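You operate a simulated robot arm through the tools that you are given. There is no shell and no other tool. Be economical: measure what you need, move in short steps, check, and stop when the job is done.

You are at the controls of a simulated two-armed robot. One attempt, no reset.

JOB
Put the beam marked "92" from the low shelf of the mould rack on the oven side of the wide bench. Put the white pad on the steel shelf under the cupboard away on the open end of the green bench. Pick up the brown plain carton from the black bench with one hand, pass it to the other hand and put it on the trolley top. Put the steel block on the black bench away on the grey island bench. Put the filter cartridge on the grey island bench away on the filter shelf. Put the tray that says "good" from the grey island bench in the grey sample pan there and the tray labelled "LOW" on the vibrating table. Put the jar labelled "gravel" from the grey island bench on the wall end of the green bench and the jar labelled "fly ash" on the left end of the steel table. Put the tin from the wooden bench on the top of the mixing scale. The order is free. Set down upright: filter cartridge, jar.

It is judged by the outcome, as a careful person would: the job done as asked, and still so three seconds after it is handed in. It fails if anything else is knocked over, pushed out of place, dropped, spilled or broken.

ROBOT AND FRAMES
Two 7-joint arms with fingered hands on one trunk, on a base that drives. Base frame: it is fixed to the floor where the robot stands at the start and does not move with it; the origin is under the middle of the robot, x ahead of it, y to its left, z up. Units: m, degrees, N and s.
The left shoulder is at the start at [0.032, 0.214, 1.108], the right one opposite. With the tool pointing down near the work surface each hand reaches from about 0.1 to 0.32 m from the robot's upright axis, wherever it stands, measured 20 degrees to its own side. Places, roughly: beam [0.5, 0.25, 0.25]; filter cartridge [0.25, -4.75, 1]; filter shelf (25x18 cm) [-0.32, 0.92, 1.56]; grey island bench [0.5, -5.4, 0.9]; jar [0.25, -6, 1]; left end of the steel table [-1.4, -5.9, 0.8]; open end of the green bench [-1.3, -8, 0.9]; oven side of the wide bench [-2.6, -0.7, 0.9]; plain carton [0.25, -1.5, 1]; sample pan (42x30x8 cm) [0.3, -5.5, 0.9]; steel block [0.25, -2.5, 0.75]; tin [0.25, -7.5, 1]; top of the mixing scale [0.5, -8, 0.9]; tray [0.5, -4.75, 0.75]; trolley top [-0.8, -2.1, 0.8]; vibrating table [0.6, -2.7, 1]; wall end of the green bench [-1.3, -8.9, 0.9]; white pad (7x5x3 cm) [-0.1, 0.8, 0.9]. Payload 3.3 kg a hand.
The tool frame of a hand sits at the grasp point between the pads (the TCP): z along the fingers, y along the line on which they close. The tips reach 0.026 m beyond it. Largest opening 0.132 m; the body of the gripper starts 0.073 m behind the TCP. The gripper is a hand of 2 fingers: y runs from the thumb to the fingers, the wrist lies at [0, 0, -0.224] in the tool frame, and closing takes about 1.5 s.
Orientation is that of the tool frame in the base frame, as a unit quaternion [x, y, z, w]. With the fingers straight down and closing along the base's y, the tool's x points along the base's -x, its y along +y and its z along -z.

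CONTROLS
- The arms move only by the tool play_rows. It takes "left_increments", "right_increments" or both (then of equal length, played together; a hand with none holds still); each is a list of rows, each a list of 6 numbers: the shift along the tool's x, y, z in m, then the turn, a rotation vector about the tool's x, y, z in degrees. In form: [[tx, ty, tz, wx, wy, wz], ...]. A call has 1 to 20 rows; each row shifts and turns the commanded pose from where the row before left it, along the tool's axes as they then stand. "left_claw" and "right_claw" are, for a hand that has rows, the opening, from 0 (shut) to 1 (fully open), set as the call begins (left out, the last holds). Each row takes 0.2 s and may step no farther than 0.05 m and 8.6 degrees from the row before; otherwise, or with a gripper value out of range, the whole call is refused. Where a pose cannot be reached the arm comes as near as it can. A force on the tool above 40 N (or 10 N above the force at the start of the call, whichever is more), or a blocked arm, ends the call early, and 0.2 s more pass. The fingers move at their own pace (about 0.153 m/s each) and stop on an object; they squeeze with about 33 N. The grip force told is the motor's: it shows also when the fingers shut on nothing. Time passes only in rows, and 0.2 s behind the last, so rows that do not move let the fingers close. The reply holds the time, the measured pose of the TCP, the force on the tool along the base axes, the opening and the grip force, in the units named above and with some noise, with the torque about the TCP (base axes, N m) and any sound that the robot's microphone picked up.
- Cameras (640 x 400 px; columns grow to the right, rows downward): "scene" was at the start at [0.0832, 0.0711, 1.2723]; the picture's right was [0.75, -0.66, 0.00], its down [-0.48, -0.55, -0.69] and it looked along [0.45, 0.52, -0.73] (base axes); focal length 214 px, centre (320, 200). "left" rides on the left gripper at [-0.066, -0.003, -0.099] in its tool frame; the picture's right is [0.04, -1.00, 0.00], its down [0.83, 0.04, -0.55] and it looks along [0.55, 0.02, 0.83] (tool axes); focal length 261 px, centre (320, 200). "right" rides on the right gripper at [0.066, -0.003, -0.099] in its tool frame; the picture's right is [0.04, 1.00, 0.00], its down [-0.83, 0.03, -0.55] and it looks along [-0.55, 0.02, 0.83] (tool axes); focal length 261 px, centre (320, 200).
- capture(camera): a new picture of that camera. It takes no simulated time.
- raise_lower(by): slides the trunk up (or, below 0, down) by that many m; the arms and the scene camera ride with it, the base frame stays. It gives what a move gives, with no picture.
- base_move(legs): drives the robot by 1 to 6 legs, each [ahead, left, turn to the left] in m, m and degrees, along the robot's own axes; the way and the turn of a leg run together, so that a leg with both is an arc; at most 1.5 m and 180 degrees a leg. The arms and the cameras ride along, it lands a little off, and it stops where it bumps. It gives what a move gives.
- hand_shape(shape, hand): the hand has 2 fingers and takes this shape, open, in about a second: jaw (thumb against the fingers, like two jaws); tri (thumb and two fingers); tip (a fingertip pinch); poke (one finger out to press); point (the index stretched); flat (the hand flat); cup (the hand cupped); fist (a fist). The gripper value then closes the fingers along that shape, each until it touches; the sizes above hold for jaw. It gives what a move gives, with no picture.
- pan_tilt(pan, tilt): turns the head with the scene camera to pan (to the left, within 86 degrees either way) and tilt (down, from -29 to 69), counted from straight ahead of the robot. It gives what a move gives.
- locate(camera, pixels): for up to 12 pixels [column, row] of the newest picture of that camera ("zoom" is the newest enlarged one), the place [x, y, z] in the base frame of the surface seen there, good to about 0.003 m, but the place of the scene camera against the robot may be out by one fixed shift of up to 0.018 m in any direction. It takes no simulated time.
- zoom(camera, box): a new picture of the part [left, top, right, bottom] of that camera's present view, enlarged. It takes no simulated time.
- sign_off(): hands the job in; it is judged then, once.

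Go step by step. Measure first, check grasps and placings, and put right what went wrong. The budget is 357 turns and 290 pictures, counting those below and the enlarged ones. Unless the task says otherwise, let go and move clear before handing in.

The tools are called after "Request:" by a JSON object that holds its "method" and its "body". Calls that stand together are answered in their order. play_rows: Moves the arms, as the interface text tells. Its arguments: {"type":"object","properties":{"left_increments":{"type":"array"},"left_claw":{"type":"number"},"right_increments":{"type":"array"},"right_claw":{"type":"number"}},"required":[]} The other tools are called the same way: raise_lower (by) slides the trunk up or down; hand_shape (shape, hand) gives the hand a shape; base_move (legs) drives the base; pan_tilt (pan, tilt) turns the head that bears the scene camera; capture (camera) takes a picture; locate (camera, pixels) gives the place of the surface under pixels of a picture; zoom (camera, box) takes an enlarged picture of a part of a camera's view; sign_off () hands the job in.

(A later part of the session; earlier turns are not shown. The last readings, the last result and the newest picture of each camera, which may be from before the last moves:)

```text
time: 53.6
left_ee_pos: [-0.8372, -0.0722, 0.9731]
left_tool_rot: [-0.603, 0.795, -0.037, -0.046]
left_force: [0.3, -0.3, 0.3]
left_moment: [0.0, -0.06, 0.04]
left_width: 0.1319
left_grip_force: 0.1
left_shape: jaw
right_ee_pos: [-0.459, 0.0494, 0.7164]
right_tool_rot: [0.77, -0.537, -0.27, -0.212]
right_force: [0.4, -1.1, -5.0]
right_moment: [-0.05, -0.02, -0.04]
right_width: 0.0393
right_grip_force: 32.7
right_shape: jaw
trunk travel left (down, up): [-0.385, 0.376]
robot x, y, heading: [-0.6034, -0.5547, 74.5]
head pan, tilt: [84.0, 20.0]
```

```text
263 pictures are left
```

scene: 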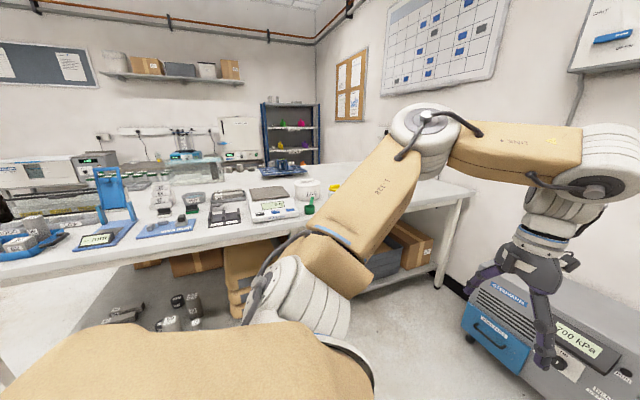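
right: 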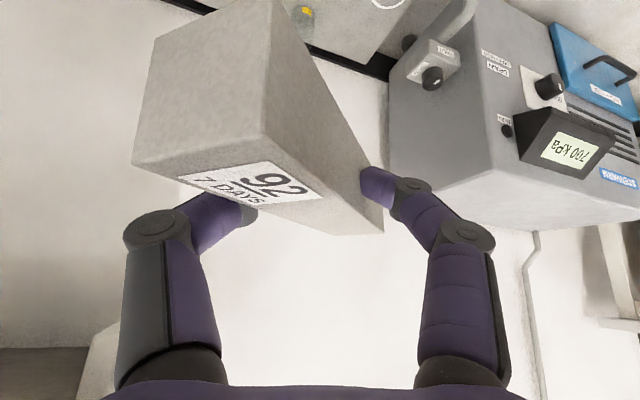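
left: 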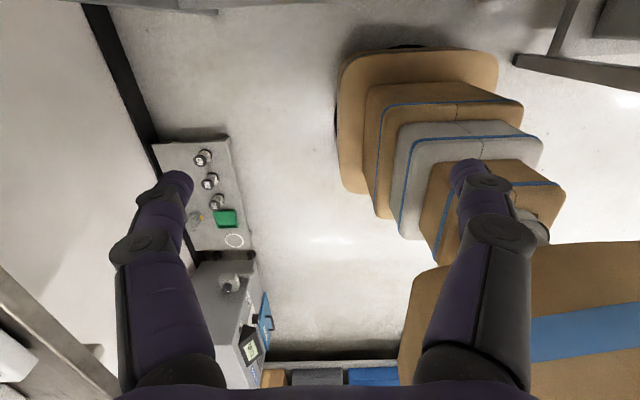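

The wide bench with scales and other gear is to the west. I turn to face it and look.

Request:
{"method": "base_move", "body": {"legs": [[0, 0, 105]]}}

Request:
{"method": "pan_tilt", "body": {"pan": -10, "tilt": 25}}

Request:
{"method": "capture", "body": {"camera": "scene"}}

```text
time: 58.5
left_ee_pos: [-1.0014, -0.9088, 0.9735]
left_tool_rot: [0.998, 0.003, 0.059, -0.002]
left_force: [-0.2, -0.2, 0.2]
left_moment: [0.02, 0.02, 0.01]
left_width: 0.1319
left_grip_force: 0.0
left_shape: jaw
right_ee_pos: [-1.2224, -0.5798, 0.7169]
right_tool_rot: [0.892, 0.292, -0.332, 0.088]
right_force: [0.2, -0.3, -6.8]
right_moment: [0.07, -0.08, -0.01]
right_width: 0.0388
right_grip_force: 33.8
right_shape: jaw
trunk travel left (down, up): [-0.385, 0.376]
robot x, y, heading: [-0.6064, -0.5511, -179.4]
head pan, tilt: [84.0, 20.0]
```

```text
time: 60.2
left_ee_pos: [-1.0013, -0.9096, 0.9734]
left_tool_rot: [0.998, 0.004, 0.059, -0.001]
left_force: [-0.4, 0.1, 1.0]
left_moment: [0.03, 0.0, 0.01]
left_width: 0.1317
left_grip_force: 0.0
left_shape: jaw
right_ee_pos: [-1.2218, -0.58, 0.7166]
right_tool_rot: [0.892, 0.293, -0.331, 0.088]
right_force: [0.2, 0.5, -5.0]
right_moment: [0.03, -0.05, -0.03]
right_width: 0.0388
right_grip_force: 33.4
right_shape: jaw
trunk travel left (down, up): [-0.385, 0.376]
robot x, y, heading: [-0.6021, -0.5528, -179.7]
head pan, tilt: [-10.0, 25.0]
```

```text
262 pictures are left
```

scene: 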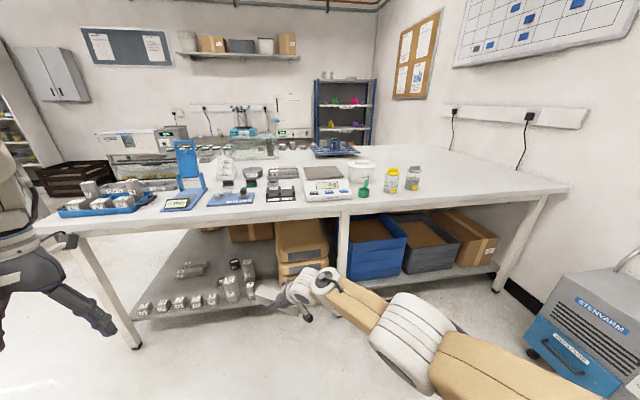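

I find where (-2.6,-0.7) is on the bench by locating points on its top.

Request:
{"method": "locate", "body": {"camera": "scene", "pixels": [[60, 230], [340, 208], [560, 190], [410, 150], [300, 170], [440, 175], [230, 165], [140, 150], [340, 155], [370, 160], [265, 130], [350, 100]]}}

Request:
{"method": "zoom", "body": {"camera": "scene", "box": [20, 90, 340, 220]}}

Request:
{"method": "zoom", "body": {"camera": "scene", "box": [240, 90, 600, 220]}}

```text
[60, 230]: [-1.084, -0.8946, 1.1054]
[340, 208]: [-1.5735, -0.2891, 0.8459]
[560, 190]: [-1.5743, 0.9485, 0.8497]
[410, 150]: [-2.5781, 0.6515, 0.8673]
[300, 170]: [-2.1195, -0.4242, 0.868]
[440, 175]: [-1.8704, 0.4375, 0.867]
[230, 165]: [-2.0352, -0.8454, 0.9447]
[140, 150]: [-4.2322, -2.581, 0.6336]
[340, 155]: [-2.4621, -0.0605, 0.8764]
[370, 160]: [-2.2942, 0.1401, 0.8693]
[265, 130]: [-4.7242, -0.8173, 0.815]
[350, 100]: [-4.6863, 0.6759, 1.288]
```

```text
2.00 times, centred on (180, 155) of scene
```

zoom: 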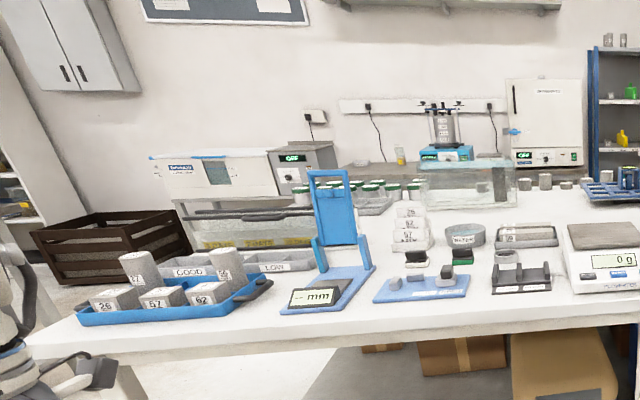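

```text
1.78 times, centred on (420, 155) of scene
```

zoom: 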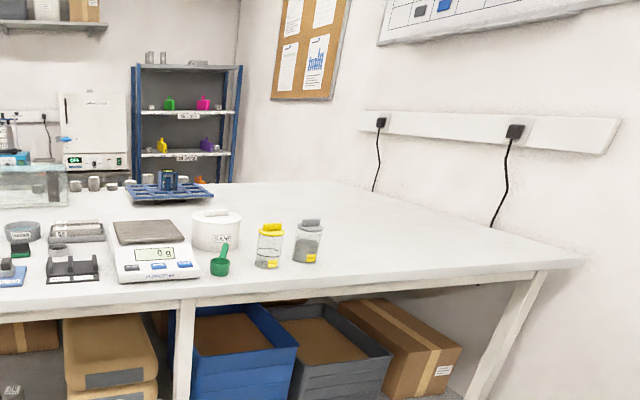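

The bench spans x from -1.57 westward; the drying oven is on the far (west) wall, so the "oven side" at (-2.6,-0.7) is the far edge. I'll go round the south end; first shift south and look that way.

Request:
{"method": "base_move", "body": {"legs": [[0.0, 0.35, 40]]}}

Request:
{"method": "pan_tilt", "body": {"pan": 10, "tilt": 30}}

Request:
{"method": "capture", "body": {"camera": "scene"}}

```text
time: 62.5
left_ee_pos: [-0.5532, -1.401, 0.9735]
left_tool_rot: [0.935, 0.349, 0.054, -0.022]
left_force: [-0.3, -0.9, -0.6]
left_moment: [0.02, 0.0, -0.01]
left_width: 0.1322
left_grip_force: 0.1
left_shape: jaw
right_ee_pos: [-0.9347, -1.2972, 0.7181]
right_tool_rot: [0.736, 0.583, -0.28, 0.197]
right_force: [-0.6, 0.0, -5.6]
right_moment: [0.11, -0.06, 0.0]
right_width: 0.0383
right_grip_force: 32.9
right_shape: jaw
trunk travel left (down, up): [-0.385, 0.376]
robot x, y, heading: [-0.4819, -0.8753, -139.3]
head pan, tilt: [-10.0, 25.0]
```

```text
time: 63.3
left_ee_pos: [-0.553, -1.402, 0.9735]
left_tool_rot: [0.935, 0.348, 0.055, -0.021]
left_force: [-0.8, 0.5, 0.7]
left_moment: [-0.02, 0.01, 0.03]
left_width: 0.1319
left_grip_force: 0.1
left_shape: jaw
right_ee_pos: [-0.9361, -1.2956, 0.7159]
right_tool_rot: [0.736, 0.583, -0.281, 0.197]
right_force: [0.0, 0.9, -5.6]
right_moment: [0.08, -0.02, 0.0]
right_width: 0.0381
right_grip_force: 32.7
right_shape: jaw
trunk travel left (down, up): [-0.385, 0.376]
robot x, y, heading: [-0.4861, -0.8758, -139.2]
head pan, tilt: [10.0, 30.0]
```

```text
259 pictures are left
```

scene: 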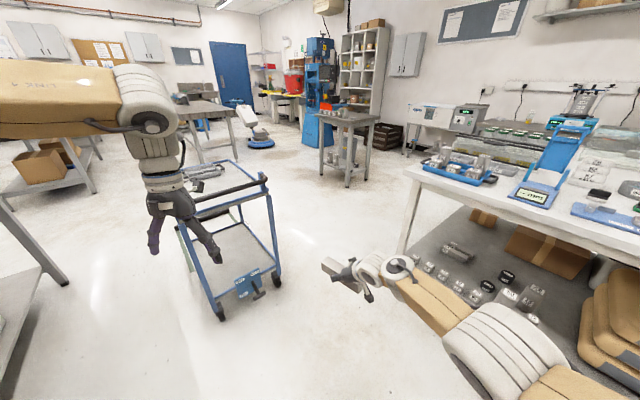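

The path between trolley (corner (265,180)) and bench corner (405,175) is clear. The grip width keeps creeping down (0.038), so I check the beam.

Request:
{"method": "capture", "body": {"camera": "right"}}

Request:
{"method": "locate", "body": {"camera": "scene", "pixels": [[405, 172], [400, 255], [265, 180], [275, 275], [220, 310], [340, 140], [345, 185], [410, 160], [180, 225], [265, 145], [390, 150], [405, 140]]}}

```text
258 pictures are left
```

right: 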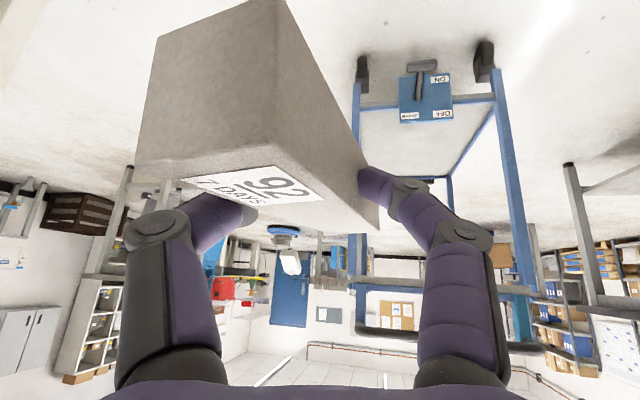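

```text
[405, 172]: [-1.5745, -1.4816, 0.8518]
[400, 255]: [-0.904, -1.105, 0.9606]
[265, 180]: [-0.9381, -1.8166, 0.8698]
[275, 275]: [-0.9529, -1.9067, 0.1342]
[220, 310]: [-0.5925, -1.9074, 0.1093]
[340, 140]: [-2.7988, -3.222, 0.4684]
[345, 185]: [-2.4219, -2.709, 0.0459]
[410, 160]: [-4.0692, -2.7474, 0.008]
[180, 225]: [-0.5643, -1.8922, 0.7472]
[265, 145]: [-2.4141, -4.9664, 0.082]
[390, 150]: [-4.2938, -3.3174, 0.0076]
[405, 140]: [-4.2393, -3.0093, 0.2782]
```

The beam is slowly pivoting but held. Gap: bench corner (-1.57,-1.48), trolley corner (-0.95,-1.82). I raise the trunk so hands clear both, and drive through diagonally then west.

Request:
{"method": "raise_lower", "body": {"by": 0.27}}

Request:
{"method": "base_move", "body": {"legs": [[0, 0, 4], [1.4, 0.0, 0], [0, 0, -45], [1.3, 0, 0]]}}

Request:
{"method": "pan_tilt", "body": {"pan": -50, "tilt": 30}}

Request:
{"method": "capture", "body": {"camera": "scene"}}

Request:
{"method": "capture", "body": {"camera": "right"}}

```text
time: 66.0
left_ee_pos: [-0.5538, -1.4008, 1.2424]
left_tool_rot: [0.935, 0.349, 0.054, -0.022]
left_force: [-0.3, -0.7, -0.6]
left_moment: [0.0, 0.0, -0.04]
left_width: 0.132
left_grip_force: 0.0
left_shape: jaw
right_ee_pos: [-0.9848, -1.2705, 0.9948]
right_tool_rot: [0.747, 0.566, -0.302, 0.173]
right_force: [1.8, -0.5, -5.1]
right_moment: [0.06, -0.04, -0.02]
right_width: 0.0378
right_grip_force: 33.4
right_shape: jaw
trunk travel left (down, up): [-0.655, 0.106]
robot x, y, heading: [-0.4844, -0.8731, -139.1]
head pan, tilt: [10.0, 30.0]
```

```text
time: 81.8
left_ee_pos: [-3.188, -2.251, 1.2437]
left_tool_rot: [0.998, 0.008, 0.058, -0.001]
left_force: [0.7, 0.7, 0.5]
left_moment: [0.0, -0.01, 0.0]
left_width: 0.132
left_grip_force: 0.1
left_shape: jaw
right_ee_pos: [-3.4347, -1.8753, 0.9952]
right_tool_rot: [0.896, 0.277, -0.342, 0.059]
right_force: [-0.4, 0.1, -5.2]
right_moment: [0.02, -0.04, -0.03]
right_width: 0.0372
right_grip_force: 33.6
right_shape: jaw
trunk travel left (down, up): [-0.655, 0.106]
robot x, y, heading: [-2.7949, -1.8896, -179.1]
head pan, tilt: [10.0, 30.0]
```

```text
time: 83.1
left_ee_pos: [-3.188, -2.2511, 1.2422]
left_tool_rot: [0.998, 0.009, 0.059, -0.002]
left_force: [-0.4, 0.1, -0.1]
left_moment: [0.0, -0.04, 0.0]
left_width: 0.132
left_grip_force: 0.0
left_shape: jaw
right_ee_pos: [-3.4351, -1.8708, 0.9948]
right_tool_rot: [0.897, 0.276, -0.341, 0.057]
right_force: [0.3, 0.6, -6.2]
right_moment: [0.03, -0.04, 0.0]
right_width: 0.037
right_grip_force: 32.6
right_shape: jaw
trunk travel left (down, up): [-0.655, 0.106]
robot x, y, heading: [-2.7928, -1.8934, -179.2]
head pan, tilt: [-50.0, 30.0]
```

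```text
257 pictures are left
```

scene: 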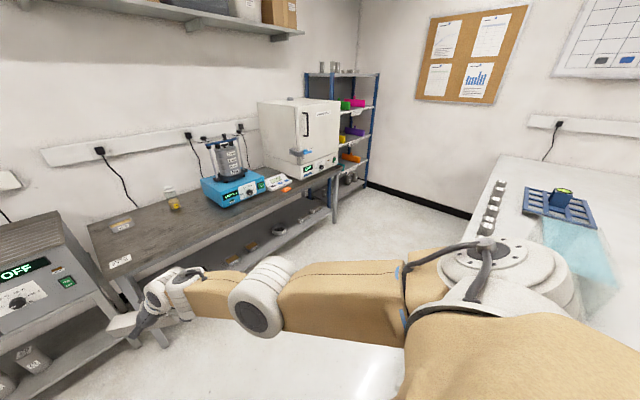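

```text
256 pictures are left
```

right: 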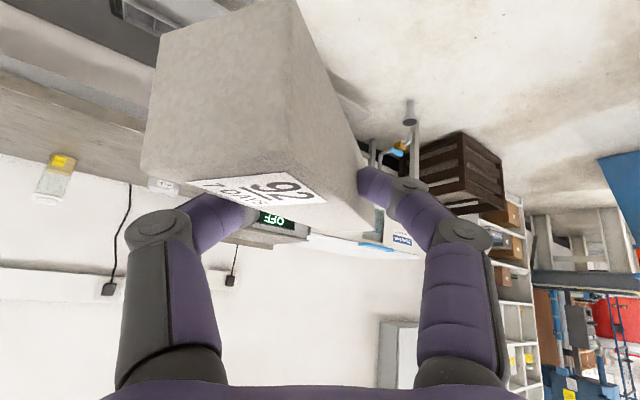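

I'm at the aisle; the far bench edge is at the right (col 490-520). I locate the bench edge, aisle and free area before turning.

Request:
{"method": "locate", "body": {"camera": "scene", "pixels": [[500, 160], [490, 205], [500, 185], [340, 170], [300, 240], [540, 235], [540, 190], [590, 280], [580, 180], [330, 215], [520, 180], [560, 205]]}}

Request:
{"method": "pan_tilt", "body": {"pan": -86, "tilt": 35}}

Request:
{"method": "capture", "body": {"camera": "scene"}}

```text
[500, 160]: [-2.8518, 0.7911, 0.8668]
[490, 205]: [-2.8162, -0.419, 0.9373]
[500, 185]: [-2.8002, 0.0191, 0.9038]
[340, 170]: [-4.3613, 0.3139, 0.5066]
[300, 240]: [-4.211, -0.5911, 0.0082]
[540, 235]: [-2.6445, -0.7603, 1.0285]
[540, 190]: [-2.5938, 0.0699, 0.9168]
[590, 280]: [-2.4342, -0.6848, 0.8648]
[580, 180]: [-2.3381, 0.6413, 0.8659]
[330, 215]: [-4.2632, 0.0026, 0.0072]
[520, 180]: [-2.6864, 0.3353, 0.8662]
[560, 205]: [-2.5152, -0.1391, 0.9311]
```

```text
time: 84.1
left_ee_pos: [-3.1876, -2.2524, 1.2439]
left_tool_rot: [0.998, 0.009, 0.059, -0.002]
left_force: [0.1, -0.1, -0.3]
left_moment: [0.01, -0.02, -0.01]
left_width: 0.1318
left_grip_force: 0.0
left_shape: jaw
right_ee_pos: [-3.4347, -1.8692, 0.9944]
right_tool_rot: [0.897, 0.275, -0.341, 0.056]
right_force: [0.5, -0.4, -5.6]
right_moment: [0.05, -0.07, -0.01]
right_width: 0.0369
right_grip_force: 32.8
right_shape: jaw
trunk travel left (down, up): [-0.655, 0.106]
robot x, y, heading: [-2.7923, -1.8901, -178.6]
head pan, tilt: [-85.9, 35.0]
```

```text
255 pictures are left
```

scene: 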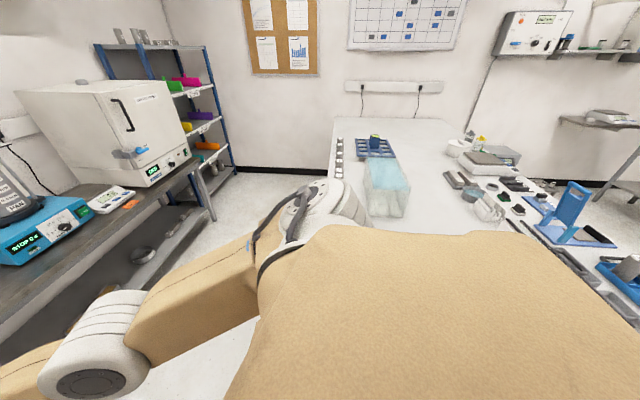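

The tank stands near (-2.55,-0.6) and cylinders line the far edge for y > -0.45; the edge strip near y≈-0.95 looks open. I drive into the aisle and turn to face the bench.

Request:
{"method": "base_move", "body": {"legs": [[0.4, 0, 0], [0, 0, -90], [0.9, 0.25, 0]]}}

Request:
{"method": "pan_tilt", "body": {"pan": -60, "tilt": 35}}

Request:
{"method": "capture", "body": {"camera": "scene"}}

```text
time: 94.9
left_ee_pos: [-3.8246, -0.6242, 1.243]
left_tool_rot: [0.712, -0.7, 0.042, 0.041]
left_force: [-1.0, 0.0, -0.1]
left_moment: [-0.03, 0.0, 0.02]
left_width: 0.132
left_grip_force: 0.0
left_shape: jaw
right_ee_pos: [-3.442, -0.3755, 0.9933]
right_tool_rot: [0.829, -0.439, -0.283, -0.201]
right_force: [0.7, 0.0, -5.1]
right_moment: [-0.05, -0.01, 0.04]
right_width: 0.0368
right_grip_force: 32.9
right_shape: jaw
trunk travel left (down, up): [-0.655, 0.106]
robot x, y, heading: [-3.4603, -1.0142, 91.2]
head pan, tilt: [-85.9, 35.0]
```

```text
time: 95.8
left_ee_pos: [-3.8237, -0.6229, 1.243]
left_tool_rot: [0.712, -0.699, 0.042, 0.04]
left_force: [0.0, -1.0, 0.1]
left_moment: [-0.01, -0.02, 0.0]
left_width: 0.132
left_grip_force: 0.1
left_shape: jaw
right_ee_pos: [-3.4406, -0.375, 0.9943]
right_tool_rot: [0.829, -0.44, -0.281, -0.201]
right_force: [-0.7, 0.9, -5.9]
right_moment: [-0.03, -0.06, -0.02]
right_width: 0.0363
right_grip_force: 32.6
right_shape: jaw
trunk travel left (down, up): [-0.655, 0.106]
robot x, y, heading: [-3.4621, -1.0153, 90.5]
head pan, tilt: [-60.0, 35.0]
```

```text
254 pictures are left
```

scene: 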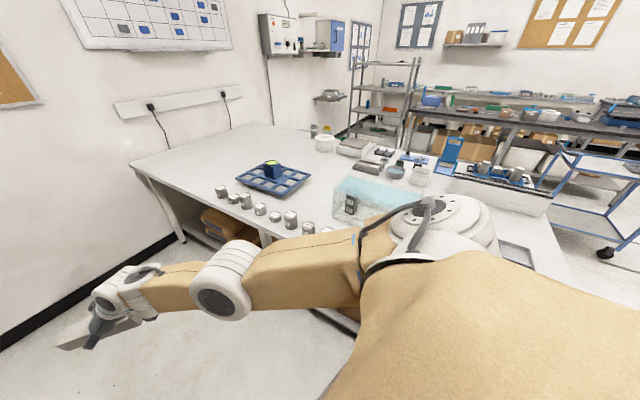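

I turn right to face the bench and look at the edge strip.

Request:
{"method": "base_move", "body": {"legs": [[0, 0, -88]]}}

Request:
{"method": "pan_tilt", "body": {"pan": 0, "tilt": 45}}

Request:
{"method": "capture", "body": {"camera": "scene"}}

Request:
{"method": "capture", "body": {"camera": "right"}}

```text
time: 100.0
left_ee_pos: [-3.0821, -0.6418, 1.2428]
left_tool_rot: [-0.028, 0.998, -0.002, -0.058]
left_force: [0.6, 0.6, -0.2]
left_moment: [0.03, -0.02, 0.01]
left_width: 0.1319
left_grip_force: 0.1
left_shape: jaw
right_ee_pos: [-2.8214, -1.0145, 0.9935]
right_tool_rot: [-0.291, 0.892, 0.063, 0.341]
right_force: [0.1, -0.2, -5.7]
right_moment: [-0.05, 0.06, 0.0]
right_width: 0.0361
right_grip_force: 33.1
right_shape: jaw
trunk travel left (down, up): [-0.655, 0.106]
robot x, y, heading: [-3.4613, -1.0146, 3.2]
head pan, tilt: [-60.0, 35.0]
```

```text
time: 101.3
left_ee_pos: [-3.0827, -0.6406, 1.2417]
left_tool_rot: [-0.028, 0.998, -0.002, -0.059]
left_force: [0.6, 0.6, -0.3]
left_moment: [-0.02, -0.01, -0.03]
left_width: 0.132
left_grip_force: 0.1
left_shape: jaw
right_ee_pos: [-2.8222, -1.0148, 0.9941]
right_tool_rot: [-0.292, 0.892, 0.062, 0.339]
right_force: [0.3, 0.5, -6.2]
right_moment: [-0.03, 0.09, 0.01]
right_width: 0.0359
right_grip_force: 32.7
right_shape: jaw
trunk travel left (down, up): [-0.655, 0.106]
robot x, y, heading: [-3.4668, -1.017, 3.1]
head pan, tilt: [0.0, 45.0]
```

```text
253 pictures are left
```

scene: 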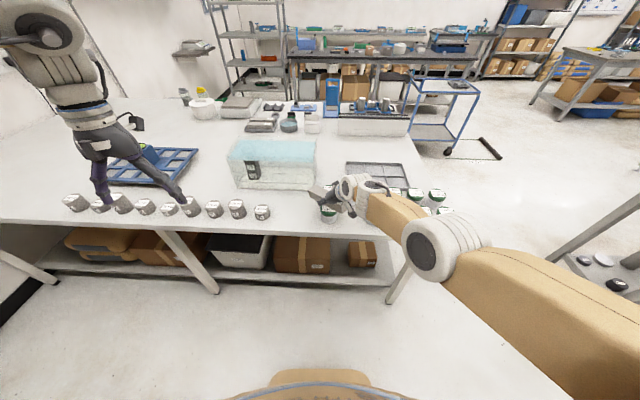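

```text
252 pictures are left
```

right: 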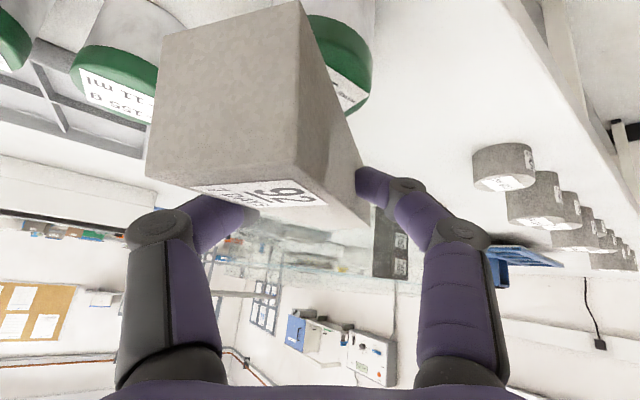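

Green-lidded jars stand below the hand at (327,213) and right; the strip between cylinder (262,212) and the jars is free. I measure it.

Request:
{"method": "locate", "body": {"camera": "scene", "pixels": [[262, 207], [272, 215], [327, 208], [320, 215], [295, 224], [295, 200], [235, 187], [315, 190], [375, 212], [265, 190], [330, 190], [290, 212]]}}

Request:
{"method": "zoom", "body": {"camera": "scene", "box": [220, 130, 460, 280]}}

```text
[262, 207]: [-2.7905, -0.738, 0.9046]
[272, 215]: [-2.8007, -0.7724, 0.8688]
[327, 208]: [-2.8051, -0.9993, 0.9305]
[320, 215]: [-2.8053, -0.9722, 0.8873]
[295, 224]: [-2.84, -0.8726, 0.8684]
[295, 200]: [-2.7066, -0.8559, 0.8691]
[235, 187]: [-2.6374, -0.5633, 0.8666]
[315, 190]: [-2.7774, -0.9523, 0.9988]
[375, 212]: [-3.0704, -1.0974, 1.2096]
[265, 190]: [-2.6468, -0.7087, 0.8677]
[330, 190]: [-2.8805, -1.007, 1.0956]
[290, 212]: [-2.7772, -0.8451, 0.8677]
```

```text
2.67 times, centred on (340, 205) of scene
```

zoom: 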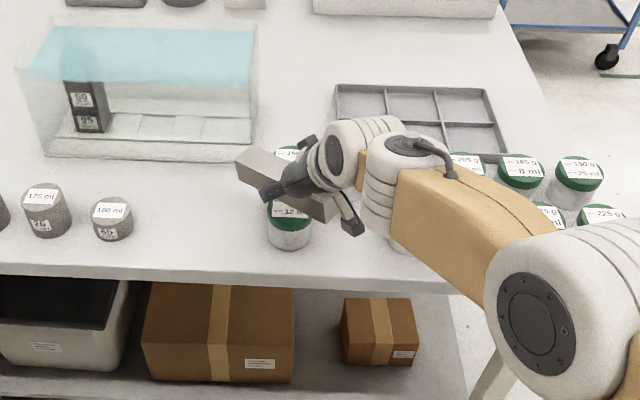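

The gap at (-2.745,-0.85) between the cylinder and jar fits the beam. I shift the base over it at present height.

Request:
{"method": "base_move", "body": {"legs": [[0.0, 0.161, 0], [0.084, 0, 0]]}}

Request:
{"method": "capture", "body": {"camera": "right"}}

Request:
{"method": "capture", "body": {"camera": "scene"}}

```text
time: 103.4
left_ee_pos: [-3.0049, -0.4768, 1.2423]
left_tool_rot: [-0.028, 0.998, -0.003, -0.059]
left_force: [0.8, 0.6, -0.1]
left_moment: [0.03, 0.03, 0.0]
left_width: 0.132
left_grip_force: 0.0
left_shape: jaw
right_ee_pos: [-2.743, -0.8494, 0.9933]
right_tool_rot: [-0.292, 0.892, 0.064, 0.339]
right_force: [1.1, 0.6, -5.9]
right_moment: [-0.03, 0.05, 0.02]
right_width: 0.0361
right_grip_force: 32.8
right_shape: jaw
trunk travel left (down, up): [-0.655, 0.106]
robot x, y, heading: [-3.3892, -0.8542, 3.0]
head pan, tilt: [0.0, 45.0]
```

```text
250 pictures are left
```

right: 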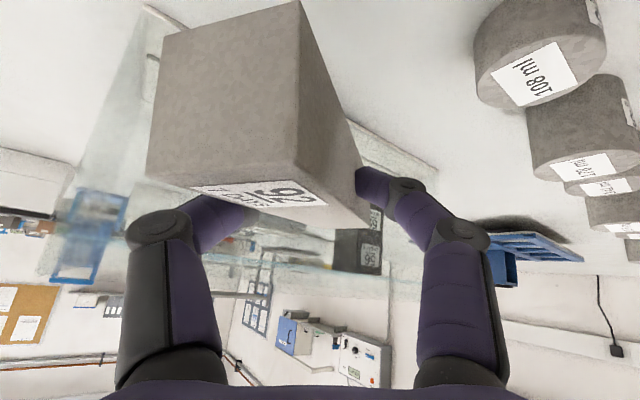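

```text
249 pictures are left
```

scene: 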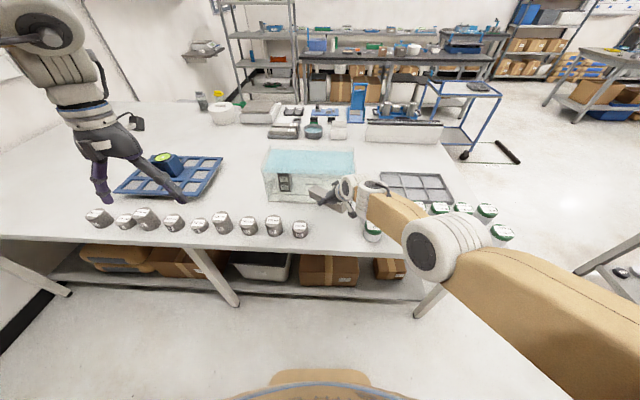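

I check beam extent against the tank front with the hand camera.

Request:
{"method": "locate", "body": {"camera": "right", "pixels": [[155, 35], [150, 170], [295, 5], [325, 200], [365, 225], [340, 100], [430, 160], [150, 60], [245, 195], [415, 250], [480, 80]]}}

```text
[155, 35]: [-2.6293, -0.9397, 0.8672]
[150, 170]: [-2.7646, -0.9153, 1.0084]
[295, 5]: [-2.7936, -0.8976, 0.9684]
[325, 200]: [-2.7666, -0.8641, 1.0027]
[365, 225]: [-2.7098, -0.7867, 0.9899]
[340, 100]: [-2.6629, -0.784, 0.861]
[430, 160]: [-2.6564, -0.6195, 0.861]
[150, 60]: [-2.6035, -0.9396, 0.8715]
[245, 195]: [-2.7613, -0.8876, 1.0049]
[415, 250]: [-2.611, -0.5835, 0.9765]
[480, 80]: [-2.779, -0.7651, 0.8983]
```

The tank front is at x≈-2.66, so I back 2 cm and lower the beam.

Request:
{"method": "base_move", "body": {"legs": [[-0.022, 0, 0]]}}

Request:
{"method": "raise_lower", "body": {"by": -0.075}}

Request:
{"method": "capture", "body": {"camera": "right"}}

Request:
{"method": "zoom", "body": {"camera": "scene", "box": [220, 130, 460, 280]}}

```text
time: 104.2
left_ee_pos: [-3.0304, -0.4768, 1.2431]
left_tool_rot: [-0.027, 0.998, -0.002, -0.059]
left_force: [-0.6, -0.9, 0.3]
left_moment: [0.01, 0.02, -0.04]
left_width: 0.1318
left_grip_force: 0.0
left_shape: jaw
right_ee_pos: [-2.7661, -0.8513, 0.9949]
right_tool_rot: [-0.291, 0.892, 0.062, 0.34]
right_force: [-0.1, 0.6, -6.1]
right_moment: [-0.03, 0.08, 0.0]
right_width: 0.0359
right_grip_force: 32.9
right_shape: jaw
trunk travel left (down, up): [-0.655, 0.106]
robot x, y, heading: [-3.4071, -0.8545, 3.5]
head pan, tilt: [0.0, 45.0]
```

```text
time: 105.3
left_ee_pos: [-3.03, -0.4774, 1.1682]
left_tool_rot: [-0.028, 0.998, -0.003, -0.058]
left_force: [0.5, 0.3, -0.2]
left_moment: [0.06, 0.0, -0.03]
left_width: 0.132
left_grip_force: 0.1
left_shape: jaw
right_ee_pos: [-2.7672, -0.8508, 0.9196]
right_tool_rot: [-0.292, 0.892, 0.062, 0.34]
right_force: [0.3, 0.5, -5.5]
right_moment: [-0.03, 0.09, 0.02]
right_width: 0.036
right_grip_force: 32.9
right_shape: jaw
trunk travel left (down, up): [-0.58, 0.181]
robot x, y, heading: [-3.4077, -0.8518, 3.2]
head pan, tilt: [0.0, 45.0]
```

```text
248 pictures are left
```

right: 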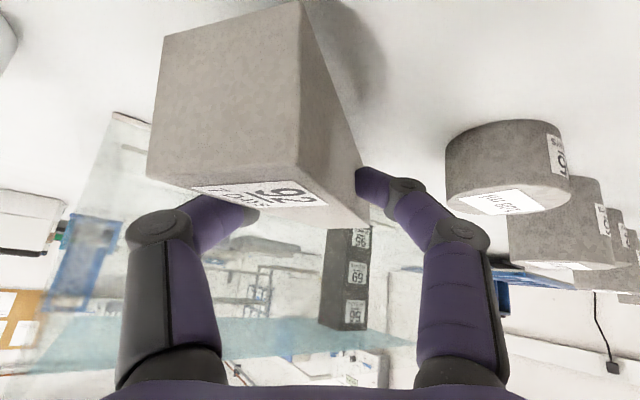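

```text
2.67 times, centred on (340, 205) of scene
```

zoom: 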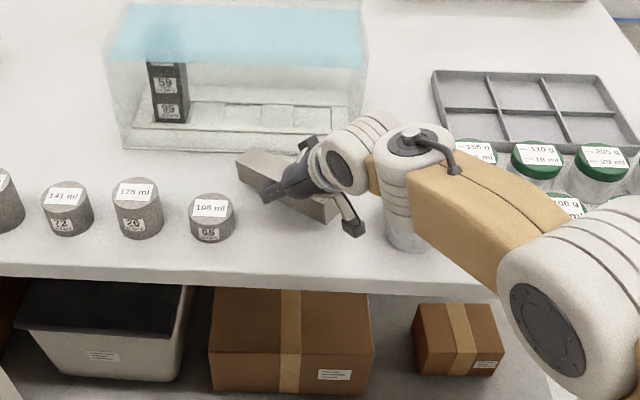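

Beam is about 1–2 cm above the bench, clear of the tank and neighbours. I lower gently.

Request:
{"method": "raise_lower", "body": {"by": -0.012}}

Request:
{"method": "raise_lower", "body": {"by": -0.006}}

Request:
{"method": "raise_lower", "body": {"by": -0.004}}

Request:
{"method": "capture", "body": {"camera": "right"}}

```text
time: 105.9
left_ee_pos: [-3.0287, -0.4781, 1.155]
left_tool_rot: [-0.028, 0.998, -0.002, -0.059]
left_force: [-0.5, 0.8, -0.1]
left_moment: [-0.06, 0.01, 0.01]
left_width: 0.1321
left_grip_force: 0.0
left_shape: jaw
right_ee_pos: [-2.766, -0.85, 0.9065]
right_tool_rot: [-0.292, 0.892, 0.063, 0.34]
right_force: [1.0, 0.4, -5.4]
right_moment: [-0.02, 0.04, -0.02]
right_width: 0.0358
right_grip_force: 33.0
right_shape: jaw
trunk travel left (down, up): [-0.568, 0.193]
robot x, y, heading: [-3.4099, -0.8541, 3.2]
head pan, tilt: [0.0, 45.0]
```

```text
time: 106.4
left_ee_pos: [-3.0293, -0.4782, 1.1493]
left_tool_rot: [-0.029, 0.998, -0.003, -0.059]
left_force: [-0.8, 0.9, -0.3]
left_moment: [-0.02, 0.01, -0.02]
left_width: 0.1322
left_grip_force: 0.2
left_shape: jaw
right_ee_pos: [-2.7665, -0.8507, 0.9015]
right_tool_rot: [-0.293, 0.892, 0.063, 0.339]
right_force: [1.1, -0.5, -4.9]
right_moment: [0.07, 0.03, -0.01]
right_width: 0.036
right_grip_force: 32.8
right_shape: jaw
trunk travel left (down, up): [-0.562, 0.199]
robot x, y, heading: [-3.4084, -0.8539, 3.4]
head pan, tilt: [0.0, 45.0]
```

```text
time: 107.0
left_ee_pos: [-3.0288, -0.4772, 1.1456]
left_tool_rot: [-0.028, 0.998, -0.002, -0.059]
left_force: [0.2, 0.0, 0.2]
left_moment: [0.0, -0.02, -0.01]
left_width: 0.1318
left_grip_force: 0.1
left_shape: jaw
right_ee_pos: [-2.7673, -0.8509, 0.8968]
right_tool_rot: [-0.292, 0.892, 0.063, 0.34]
right_force: [0.0, -0.6, -1.6]
right_moment: [0.13, 0.0, 0.01]
right_width: 0.0363
right_grip_force: 32.7
right_shape: jaw
trunk travel left (down, up): [-0.558, 0.203]
robot x, y, heading: [-3.4067, -0.8503, 3.1]
head pan, tilt: [0.0, 45.0]
```

```text
246 pictures are left
```

right: 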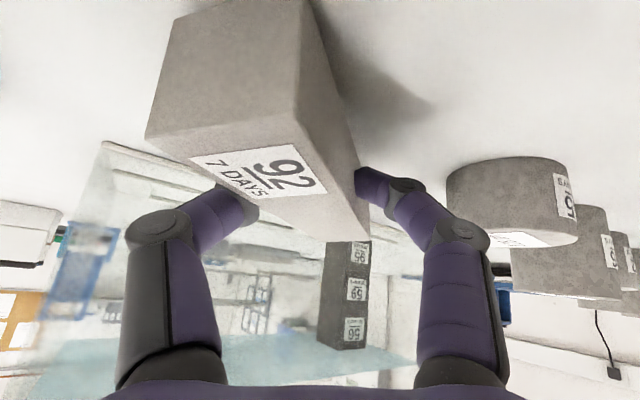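

The beam touched and is levelling (force fell to 1.6 N). A few mm more, then release partially.

Request:
{"method": "raise_lower", "body": {"by": -0.004}}

Request:
{"method": "play_rows", "body": {"right_increments": [[0, 0, 0, 0, 0, 0], [0, 0, 0, 0, 0, 0], [0, 0, 0, 0, 0, 0]], "right_claw": 0.55}}

Request:
{"method": "raise_lower", "body": {"by": 0.1}}

Request:
{"method": "base_move", "body": {"legs": [[-0.25, 0, 0]]}}

Request:
{"method": "zoom", "body": {"camera": "scene", "box": [220, 130, 460, 280]}}

```text
time: 107.5
left_ee_pos: [-3.0303, -0.4769, 1.1426]
left_tool_rot: [-0.028, 0.998, -0.002, -0.058]
left_force: [0.6, 0.2, 0.1]
left_moment: [-0.02, -0.01, 0.02]
left_width: 0.1319
left_grip_force: 0.0
left_shape: jaw
right_ee_pos: [-2.7669, -0.8517, 0.8947]
right_tool_rot: [-0.292, 0.891, 0.063, 0.342]
right_force: [1.5, -1.9, 8.7]
right_moment: [0.21, -0.03, -0.07]
right_width: 0.0369
right_grip_force: 33.0
right_shape: jaw
trunk travel left (down, up): [-0.554, 0.207]
robot x, y, heading: [-3.4065, -0.8551, 3.2]
head pan, tilt: [0.0, 45.0]
```

```text
time: 108.3
left_ee_pos: [-3.0296, -0.4778, 1.1427]
left_tool_rot: [-0.028, 0.998, -0.002, -0.059]
left_force: [-0.6, -0.2, -0.4]
left_moment: [0.0, 0.0, 0.0]
left_width: 0.1318
left_grip_force: 0.2
left_shape: jaw
right_ee_pos: [-2.7674, -0.8516, 0.8931]
right_tool_rot: [-0.292, 0.892, 0.062, 0.339]
right_force: [1.2, -0.5, 0.0]
right_moment: [-0.01, 0.01, -0.02]
right_width: 0.072
right_grip_force: 0.1
right_shape: jaw
trunk travel left (down, up): [-0.554, 0.207]
robot x, y, heading: [-3.4057, -0.8529, 3.4]
head pan, tilt: [0.0, 45.0]
```

```text
time: 109.6
left_ee_pos: [-3.0295, -0.478, 1.2408]
left_tool_rot: [-0.028, 0.998, -0.002, -0.058]
left_force: [0.0, -0.6, 0.8]
left_moment: [0.0, 0.02, -0.03]
left_width: 0.1319
left_grip_force: 0.0
left_shape: jaw
right_ee_pos: [-2.7679, -0.8514, 0.9929]
right_tool_rot: [-0.292, 0.892, 0.063, 0.34]
right_force: [0.7, -0.9, -0.5]
right_moment: [-0.05, 0.0, 0.02]
right_width: 0.0721
right_grip_force: 0.1
right_shape: jaw
trunk travel left (down, up): [-0.654, 0.107]
robot x, y, heading: [-3.4109, -0.8499, 3.1]
head pan, tilt: [0.0, 45.0]
```

```text
time: 111.4
left_ee_pos: [-3.2754, -0.4912, 1.2428]
left_tool_rot: [-0.03, 0.998, -0.002, -0.058]
left_force: [-0.3, -0.3, -0.2]
left_moment: [-0.02, -0.02, 0.01]
left_width: 0.1318
left_grip_force: 0.1
left_shape: jaw
right_ee_pos: [-3.0116, -0.8635, 0.993]
right_tool_rot: [-0.293, 0.891, 0.063, 0.342]
right_force: [0.0, 0.2, 0.3]
right_moment: [0.02, 0.0, 0.01]
right_width: 0.072
right_grip_force: 0.1
right_shape: jaw
trunk travel left (down, up): [-0.654, 0.107]
robot x, y, heading: [-3.6525, -0.8678, 3.4]
head pan, tilt: [0.0, 45.0]
```

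```text
2.67 times, centred on (340, 205) of scene
```

zoom: 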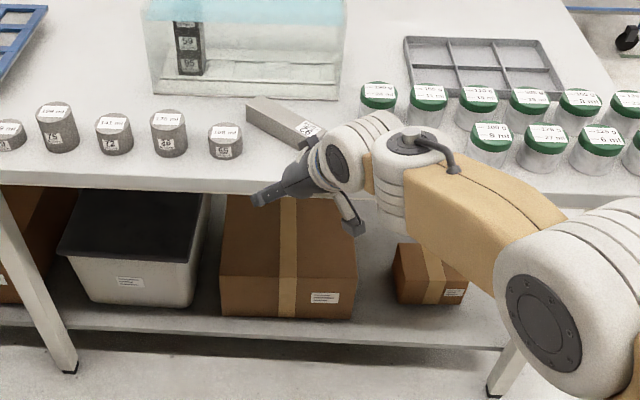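

The beam lies flat and clear, label up. Now I fold the right arm to a compact tool-down pose.

Request:
{"method": "play_rows", "body": {"right_increments": [[0, 0, 0, 4, 0, 4.7], [0, 0, 0, 4, 0, 4.7], [0, 0, 0, 4, 0, 4.7], [0, 0, 0, 4, 0, 4.7], [0.013, -0.03, -0.036, 0, 0, 0], [0.013, -0.03, -0.036, 0, 0, 0], [0.013, -0.03, -0.036, 0, 0, 0], [0.013, -0.03, -0.036, 0, 4, 0], [0.013, -0.03, -0.036, 0, 4, 0], [0.013, -0.03, -0.036, 0, 8, 0], [0.02, -0.03, -0.033, 0, 8, 0], [0.03, -0.03, -0.02, 0, 8, 0], [0.03, -0.03, -0.02, 0, 8, 0], [0.04, -0.03, -0.0, 0, 0, 0]], "right_claw": 1}}

```text
time: 114.4
left_ee_pos: [-3.2761, -0.4917, 1.2423]
left_tool_rot: [-0.03, 0.998, -0.002, -0.058]
left_force: [-0.2, 0.5, -0.5]
left_moment: [-0.02, -0.02, -0.02]
left_width: 0.132
left_grip_force: 0.1
left_shape: jaw
right_ee_pos: [-3.1496, -1.0713, 1.0569]
right_tool_rot: [-0.088, 0.994, -0.036, 0.059]
right_force: [0.2, -0.6, 0.0]
right_moment: [-0.01, 0.01, 0.02]
right_width: 0.132
right_grip_force: 0.0
right_shape: jaw
right hand out of reach, approached as far as the arm can: row 3, 4, 5, 6, 7, 12, 13, 14
trunk travel left (down, up): [-0.654, 0.107]
robot x, y, heading: [-3.6556, -0.8647, 3.6]
head pan, tilt: [0.0, 45.0]
```

I continue retracting the right hand.

Request:
{"method": "play_rows", "body": {"right_increments": [[0.03, -0.01, -0.03, 0, 0, 0], [0.03, -0.01, -0.03, 0, 0, 0], [0.03, -0.01, -0.03, 0, 0, 0], [0.03, -0.01, -0.03, 0, 0, 0], [0.03, -0.01, -0.03, 0, 6, 0], [0.03, -0.01, -0.03, 0, 0, 0]]}}

Request:
{"method": "pan_tilt", "body": {"pan": -40, "tilt": 30}}

Request:
{"method": "capture", "body": {"camera": "scene"}}

```text
time: 115.8
left_ee_pos: [-3.2751, -0.491, 1.2422]
left_tool_rot: [-0.029, 0.998, -0.002, -0.058]
left_force: [0.1, 0.4, 0.7]
left_moment: [-0.03, 0.03, 0.01]
left_width: 0.1314
left_grip_force: 0.0
left_shape: jaw
right_ee_pos: [-3.1476, -1.0719, 1.0581]
right_tool_rot: [-0.088, 0.994, -0.034, 0.059]
right_force: [0.6, -0.1, 0.0]
right_moment: [0.0, 0.02, 0.0]
right_width: 0.1321
right_grip_force: 0.0
right_shape: jaw
right hand out of reach, approached as far as the arm can: row 1, 2, 3, 4, 5, 6
trunk travel left (down, up): [-0.654, 0.107]
robot x, y, heading: [-3.6527, -0.8656, 3.2]
head pan, tilt: [0.0, 45.0]
```

```text
time: 116.9
left_ee_pos: [-3.2746, -0.4913, 1.2416]
left_tool_rot: [-0.029, 0.998, -0.003, -0.059]
left_force: [0.7, 0.3, -0.8]
left_moment: [0.01, 0.0, -0.01]
left_width: 0.132
left_grip_force: 0.1
left_shape: jaw
right_ee_pos: [-3.1478, -1.0705, 1.0581]
right_tool_rot: [-0.087, 0.994, -0.036, 0.059]
right_force: [-0.4, 0.2, 0.0]
right_moment: [0.0, -0.03, -0.01]
right_width: 0.1319
right_grip_force: 0.1
right_shape: jaw
trunk travel left (down, up): [-0.654, 0.107]
robot x, y, heading: [-3.6542, -0.8641, 3.5]
head pan, tilt: [-40.0, 30.0]
```

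```text
244 pictures are left
```

scene: 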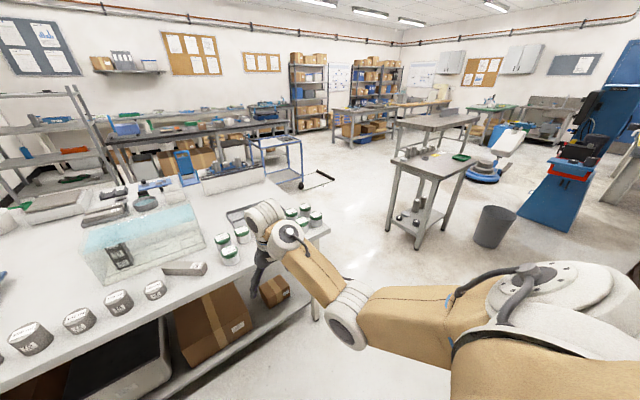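

The right arm is stuck with its elbow out sideways. I try lifting the hand first, and moving inward, then retracting.

Request:
{"method": "play_rows", "body": {"right_increments": [[0, 0.02, -0.04, 0, 0, 0], [0, 0.02, -0.04, 0, 0, 0], [0, 0.02, -0.04, 0, 0, 0], [0, 0.02, -0.04, 0, 0, 0], [0, 0.02, -0.04, 0, 0, 0], [0, 0.02, -0.04, 0, 0, 0], [0.03, 0.02, -0.02, 0, 0, 0], [0.04, 0.01, 0, 0, 0, 0], [0.04, 0, 0, 0, 0, 0], [0.04, 0, 0, 0, 0, 0]]}}

Request:
{"method": "capture", "body": {"camera": "scene"}}

```text
time: 119.1
left_ee_pos: [-3.275, -0.4915, 1.2419]
left_tool_rot: [-0.029, 0.998, -0.003, -0.059]
left_force: [0.8, 0.5, -0.3]
left_moment: [-0.03, -0.02, 0.0]
left_width: 0.1318
left_grip_force: 0.0
left_shape: jaw
right_ee_pos: [-3.1473, -1.0258, 1.0661]
right_tool_rot: [-0.088, 0.994, -0.035, 0.058]
right_force: [-0.5, 0.1, -0.2]
right_moment: [-0.01, 0.0, 0.01]
right_width: 0.1321
right_grip_force: 0.1
right_shape: jaw
right hand out of reach, approached as far as the arm can: row 1, 2, 3, 4, 5, 6, 7, 8, 9, 10
trunk travel left (down, up): [-0.654, 0.107]
robot x, y, heading: [-3.6533, -0.8645, 3.6]
head pan, tilt: [-40.0, 30.0]
```

```text
243 pictures are left
```

scene: 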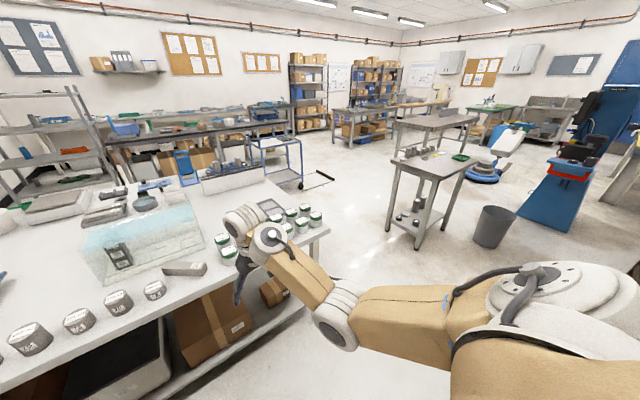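

The wrist is at its limit in this posture. I'll retrace the earlier path: tilt the tool forward again, yaw it outward, then pull in.

Request:
{"method": "play_rows", "body": {"right_increments": [[-0.01, -0.01, -0.01, 0, -8, 0], [-0.01, -0.01, -0.01, 0, -8, 0], [-0.01, -0.01, -0.01, 0, -8, 0], [-0.01, -0.01, -0.01, 0, -8, 0], [-0.01, -0.01, -0.01, 0, -4, 0], [0, 0, -0.01, 4.6, 0, 5], [0, 0, -0.01, 4.6, 0, 5], [0, 0, -0.01, 4.6, 0, 5], [0, 0, -0.01, 4.6, 0, 5], [0, 0, -0.01, 4.6, 0, 5]]}}

Request:
{"method": "play_rows", "body": {"right_increments": [[-0.02, 0.0, -0.04, 0, 0, 0], [-0.02, 0.0, -0.04, 0, 0, 0], [-0.02, 0.0, -0.04, 0, 0, 0], [-0.02, 0.0, -0.04, 0, 0, 0], [-0.02, 0.02, -0.04, -4.6, 0, -5], [-0.02, 0.02, -0.04, -4.6, 0, -5], [0, 0.02, -0.04, -4.6, 0, -5], [0, 0.02, -0.04, -4.6, 0, -5]]}}

Request:
{"method": "capture", "body": {"camera": "scene"}}

```text
time: 121.3
left_ee_pos: [-3.2743, -0.4923, 1.2421]
left_tool_rot: [-0.029, 0.998, -0.003, -0.058]
left_force: [0.7, -0.6, 0.1]
left_moment: [0.02, -0.02, -0.01]
left_width: 0.1318
left_grip_force: 0.0
left_shape: jaw
right_ee_pos: [-3.1445, -1.0677, 1.1653]
right_tool_rot: [0.155, 0.911, -0.102, 0.368]
right_force: [-0.4, 0.2, 1.3]
right_moment: [0.0, 0.01, 0.03]
right_width: 0.1322
right_grip_force: 0.0
right_shape: jaw
right hand out of reach, approached as far as the arm can: row 10
trunk travel left (down, up): [-0.654, 0.107]
robot x, y, heading: [-3.6544, -0.8687, 3.3]
head pan, tilt: [-40.0, 30.0]
```

```text
time: 123.1
left_ee_pos: [-3.2761, -0.4917, 1.2427]
left_tool_rot: [-0.031, 0.998, -0.003, -0.057]
left_force: [0.9, -0.5, -0.2]
left_moment: [0.01, -0.03, 0.0]
left_width: 0.1318
left_grip_force: 0.1
left_shape: jaw
right_ee_pos: [-3.2162, -1.0566, 1.1624]
right_tool_rot: [-0.067, 0.928, -0.018, 0.365]
right_force: [-0.1, 0.0, -0.5]
right_moment: [0.04, -0.02, 0.0]
right_width: 0.1321
right_grip_force: 0.1
right_shape: jaw
right hand out of reach, approached as far as the arm can: row 1, 2, 3, 4, 5, 6, 7, 8
trunk travel left (down, up): [-0.654, 0.107]
robot x, y, heading: [-3.655, -0.8678, 3.5]
head pan, tilt: [-40.0, 30.0]
```

```text
242 pictures are left
```

scene: 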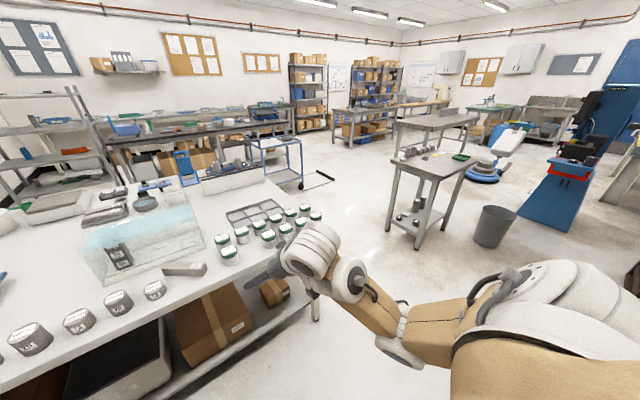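

The elbow now hangs below. To get the elbow-up posture back I bring the hand down beside the body, extended, with the tool pointing down.

Request:
{"method": "play_rows", "body": {"right_increments": [[0.0273, -0.01, 0.0293, 0, 0, 0], [0.0273, -0.01, 0.0293, 0, 0, 0], [0.0273, -0.01, 0.0293, 0, 0, 0], [0.0273, -0.01, 0.0293, 0, 0, 0], [0.0273, -0.01, 0.0293, 0, 0, 0], [0.0273, -0.01, 0.0293, 0, 0, 0], [0.0273, -0.01, 0.0293, 0, 0, 0], [0.0273, -0.01, 0.0293, 0, 0, 0], [0.042, -0.01, 0.004, 0, 5, 0], [0.042, -0.01, 0.004, 0, 5, 0], [0.041, -0.01, 0.01, 0, 5, 0], [0.04, -0.01, 0.014, 0, 5, 0], [0.039, -0.01, 0.018, 0, 5, 0], [0.038, -0.01, 0.02, 0, 5, 0], [0.034, -0.01, 0.025, 0, 5, 0], [0.033, -0.01, 0.027, 0, 5, 0]]}}

Request:
{"method": "pan_tilt", "body": {"pan": -60, "tilt": 50}}

Request:
{"method": "capture", "body": {"camera": "scene"}}

```text
time: 126.5
left_ee_pos: [-3.2752, -0.4927, 1.2429]
left_tool_rot: [-0.03, 0.998, -0.003, -0.058]
left_force: [0.0, 0.3, 0.2]
left_moment: [-0.01, -0.01, 0.02]
left_width: 0.1319
left_grip_force: 0.0
left_shape: jaw
right_ee_pos: [-3.411, -1.2945, 0.6412]
right_tool_rot: [-0.053, 0.996, -0.049, 0.052]
right_force: [0.5, -0.6, -0.5]
right_moment: [0.02, 0.0, -0.03]
right_width: 0.1317
right_grip_force: 0.1
right_shape: jaw
right hand out of reach, approached as far as the arm can: row 16
trunk travel left (down, up): [-0.654, 0.107]
robot x, y, heading: [-3.6502, -0.8676, 3.3]
head pan, tilt: [-40.0, 30.0]
```

```text
time: 127.3
left_ee_pos: [-3.2745, -0.4905, 1.2415]
left_tool_rot: [-0.03, 0.998, -0.003, -0.058]
left_force: [-0.3, -0.4, 0.4]
left_moment: [0.01, 0.0, 0.01]
left_width: 0.132
left_grip_force: 0.1
left_shape: jaw
right_ee_pos: [-3.4112, -1.2935, 0.6407]
right_tool_rot: [-0.053, 0.996, -0.05, 0.053]
right_force: [-0.4, 0.7, -0.6]
right_moment: [0.04, 0.01, -0.04]
right_width: 0.1321
right_grip_force: 0.0
right_shape: jaw
trunk travel left (down, up): [-0.654, 0.107]
robot x, y, heading: [-3.654, -0.8671, 3.5]
head pan, tilt: [-60.0, 50.0]
```

```text
241 pictures are left
```

scene: 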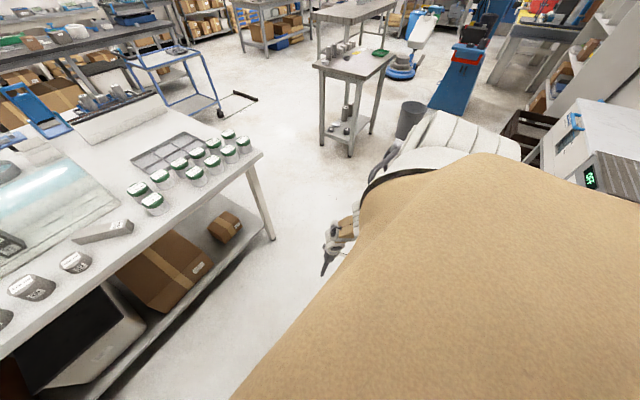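

The arm now hangs nearly straight. I raise the hand straight up with the tool still down.

Request:
{"method": "play_rows", "body": {"right_increments": [[0, -0.01, -0.04, 0, 0, 0], [0, -0.01, -0.04, 0, 0, 0], [0, -0.01, -0.04, 0, 0, 0], [0, -0.01, -0.04, 0, 0, 0], [0, -0.01, -0.04, 0, 0, 0], [0, 0, -0.04, 0, 0, 0], [0, 0, -0.04, 0, 0, 0], [0, 0, -0.04, 0, 0, 0], [0, 0, -0.04, 0, 0, 0], [0, 0, -0.04, 0, 0, 0], [0, 0, -0.04, 0, 0, 0], [0, 0, -0.04, 0, 0, 0]]}}

Request:
{"method": "capture", "body": {"camera": "scene"}}

```text
time: 129.9
left_ee_pos: [-3.2763, -0.4895, 1.2431]
left_tool_rot: [-0.031, 0.998, -0.003, -0.058]
left_force: [0.3, 1.3, -0.1]
left_moment: [-0.01, -0.01, 0.04]
left_width: 0.1317
left_grip_force: 0.0
left_shape: jaw
right_ee_pos: [-3.4442, -1.3297, 1.0996]
right_tool_rot: [-0.054, 0.996, -0.048, 0.052]
right_force: [0.1, -0.3, 0.2]
right_moment: [0.02, -0.02, -0.01]
right_width: 0.132
right_grip_force: 0.0
right_shape: jaw
right hand out of reach, approached as far as the arm can: row 10, 11, 12
trunk travel left (down, up): [-0.654, 0.107]
robot x, y, heading: [-3.6533, -0.8671, 3.4]
head pan, tilt: [-60.0, 50.0]
```

```text
240 pictures are left
```

scene: 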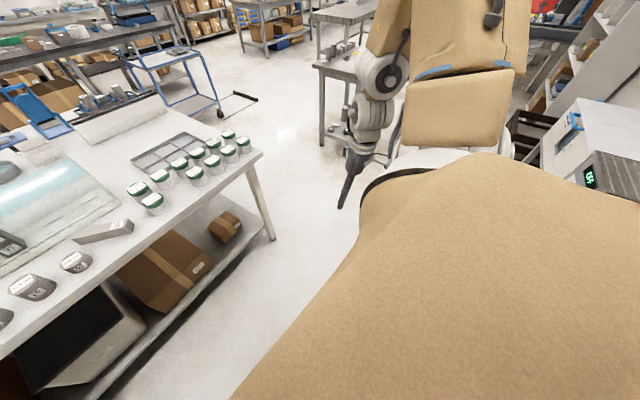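

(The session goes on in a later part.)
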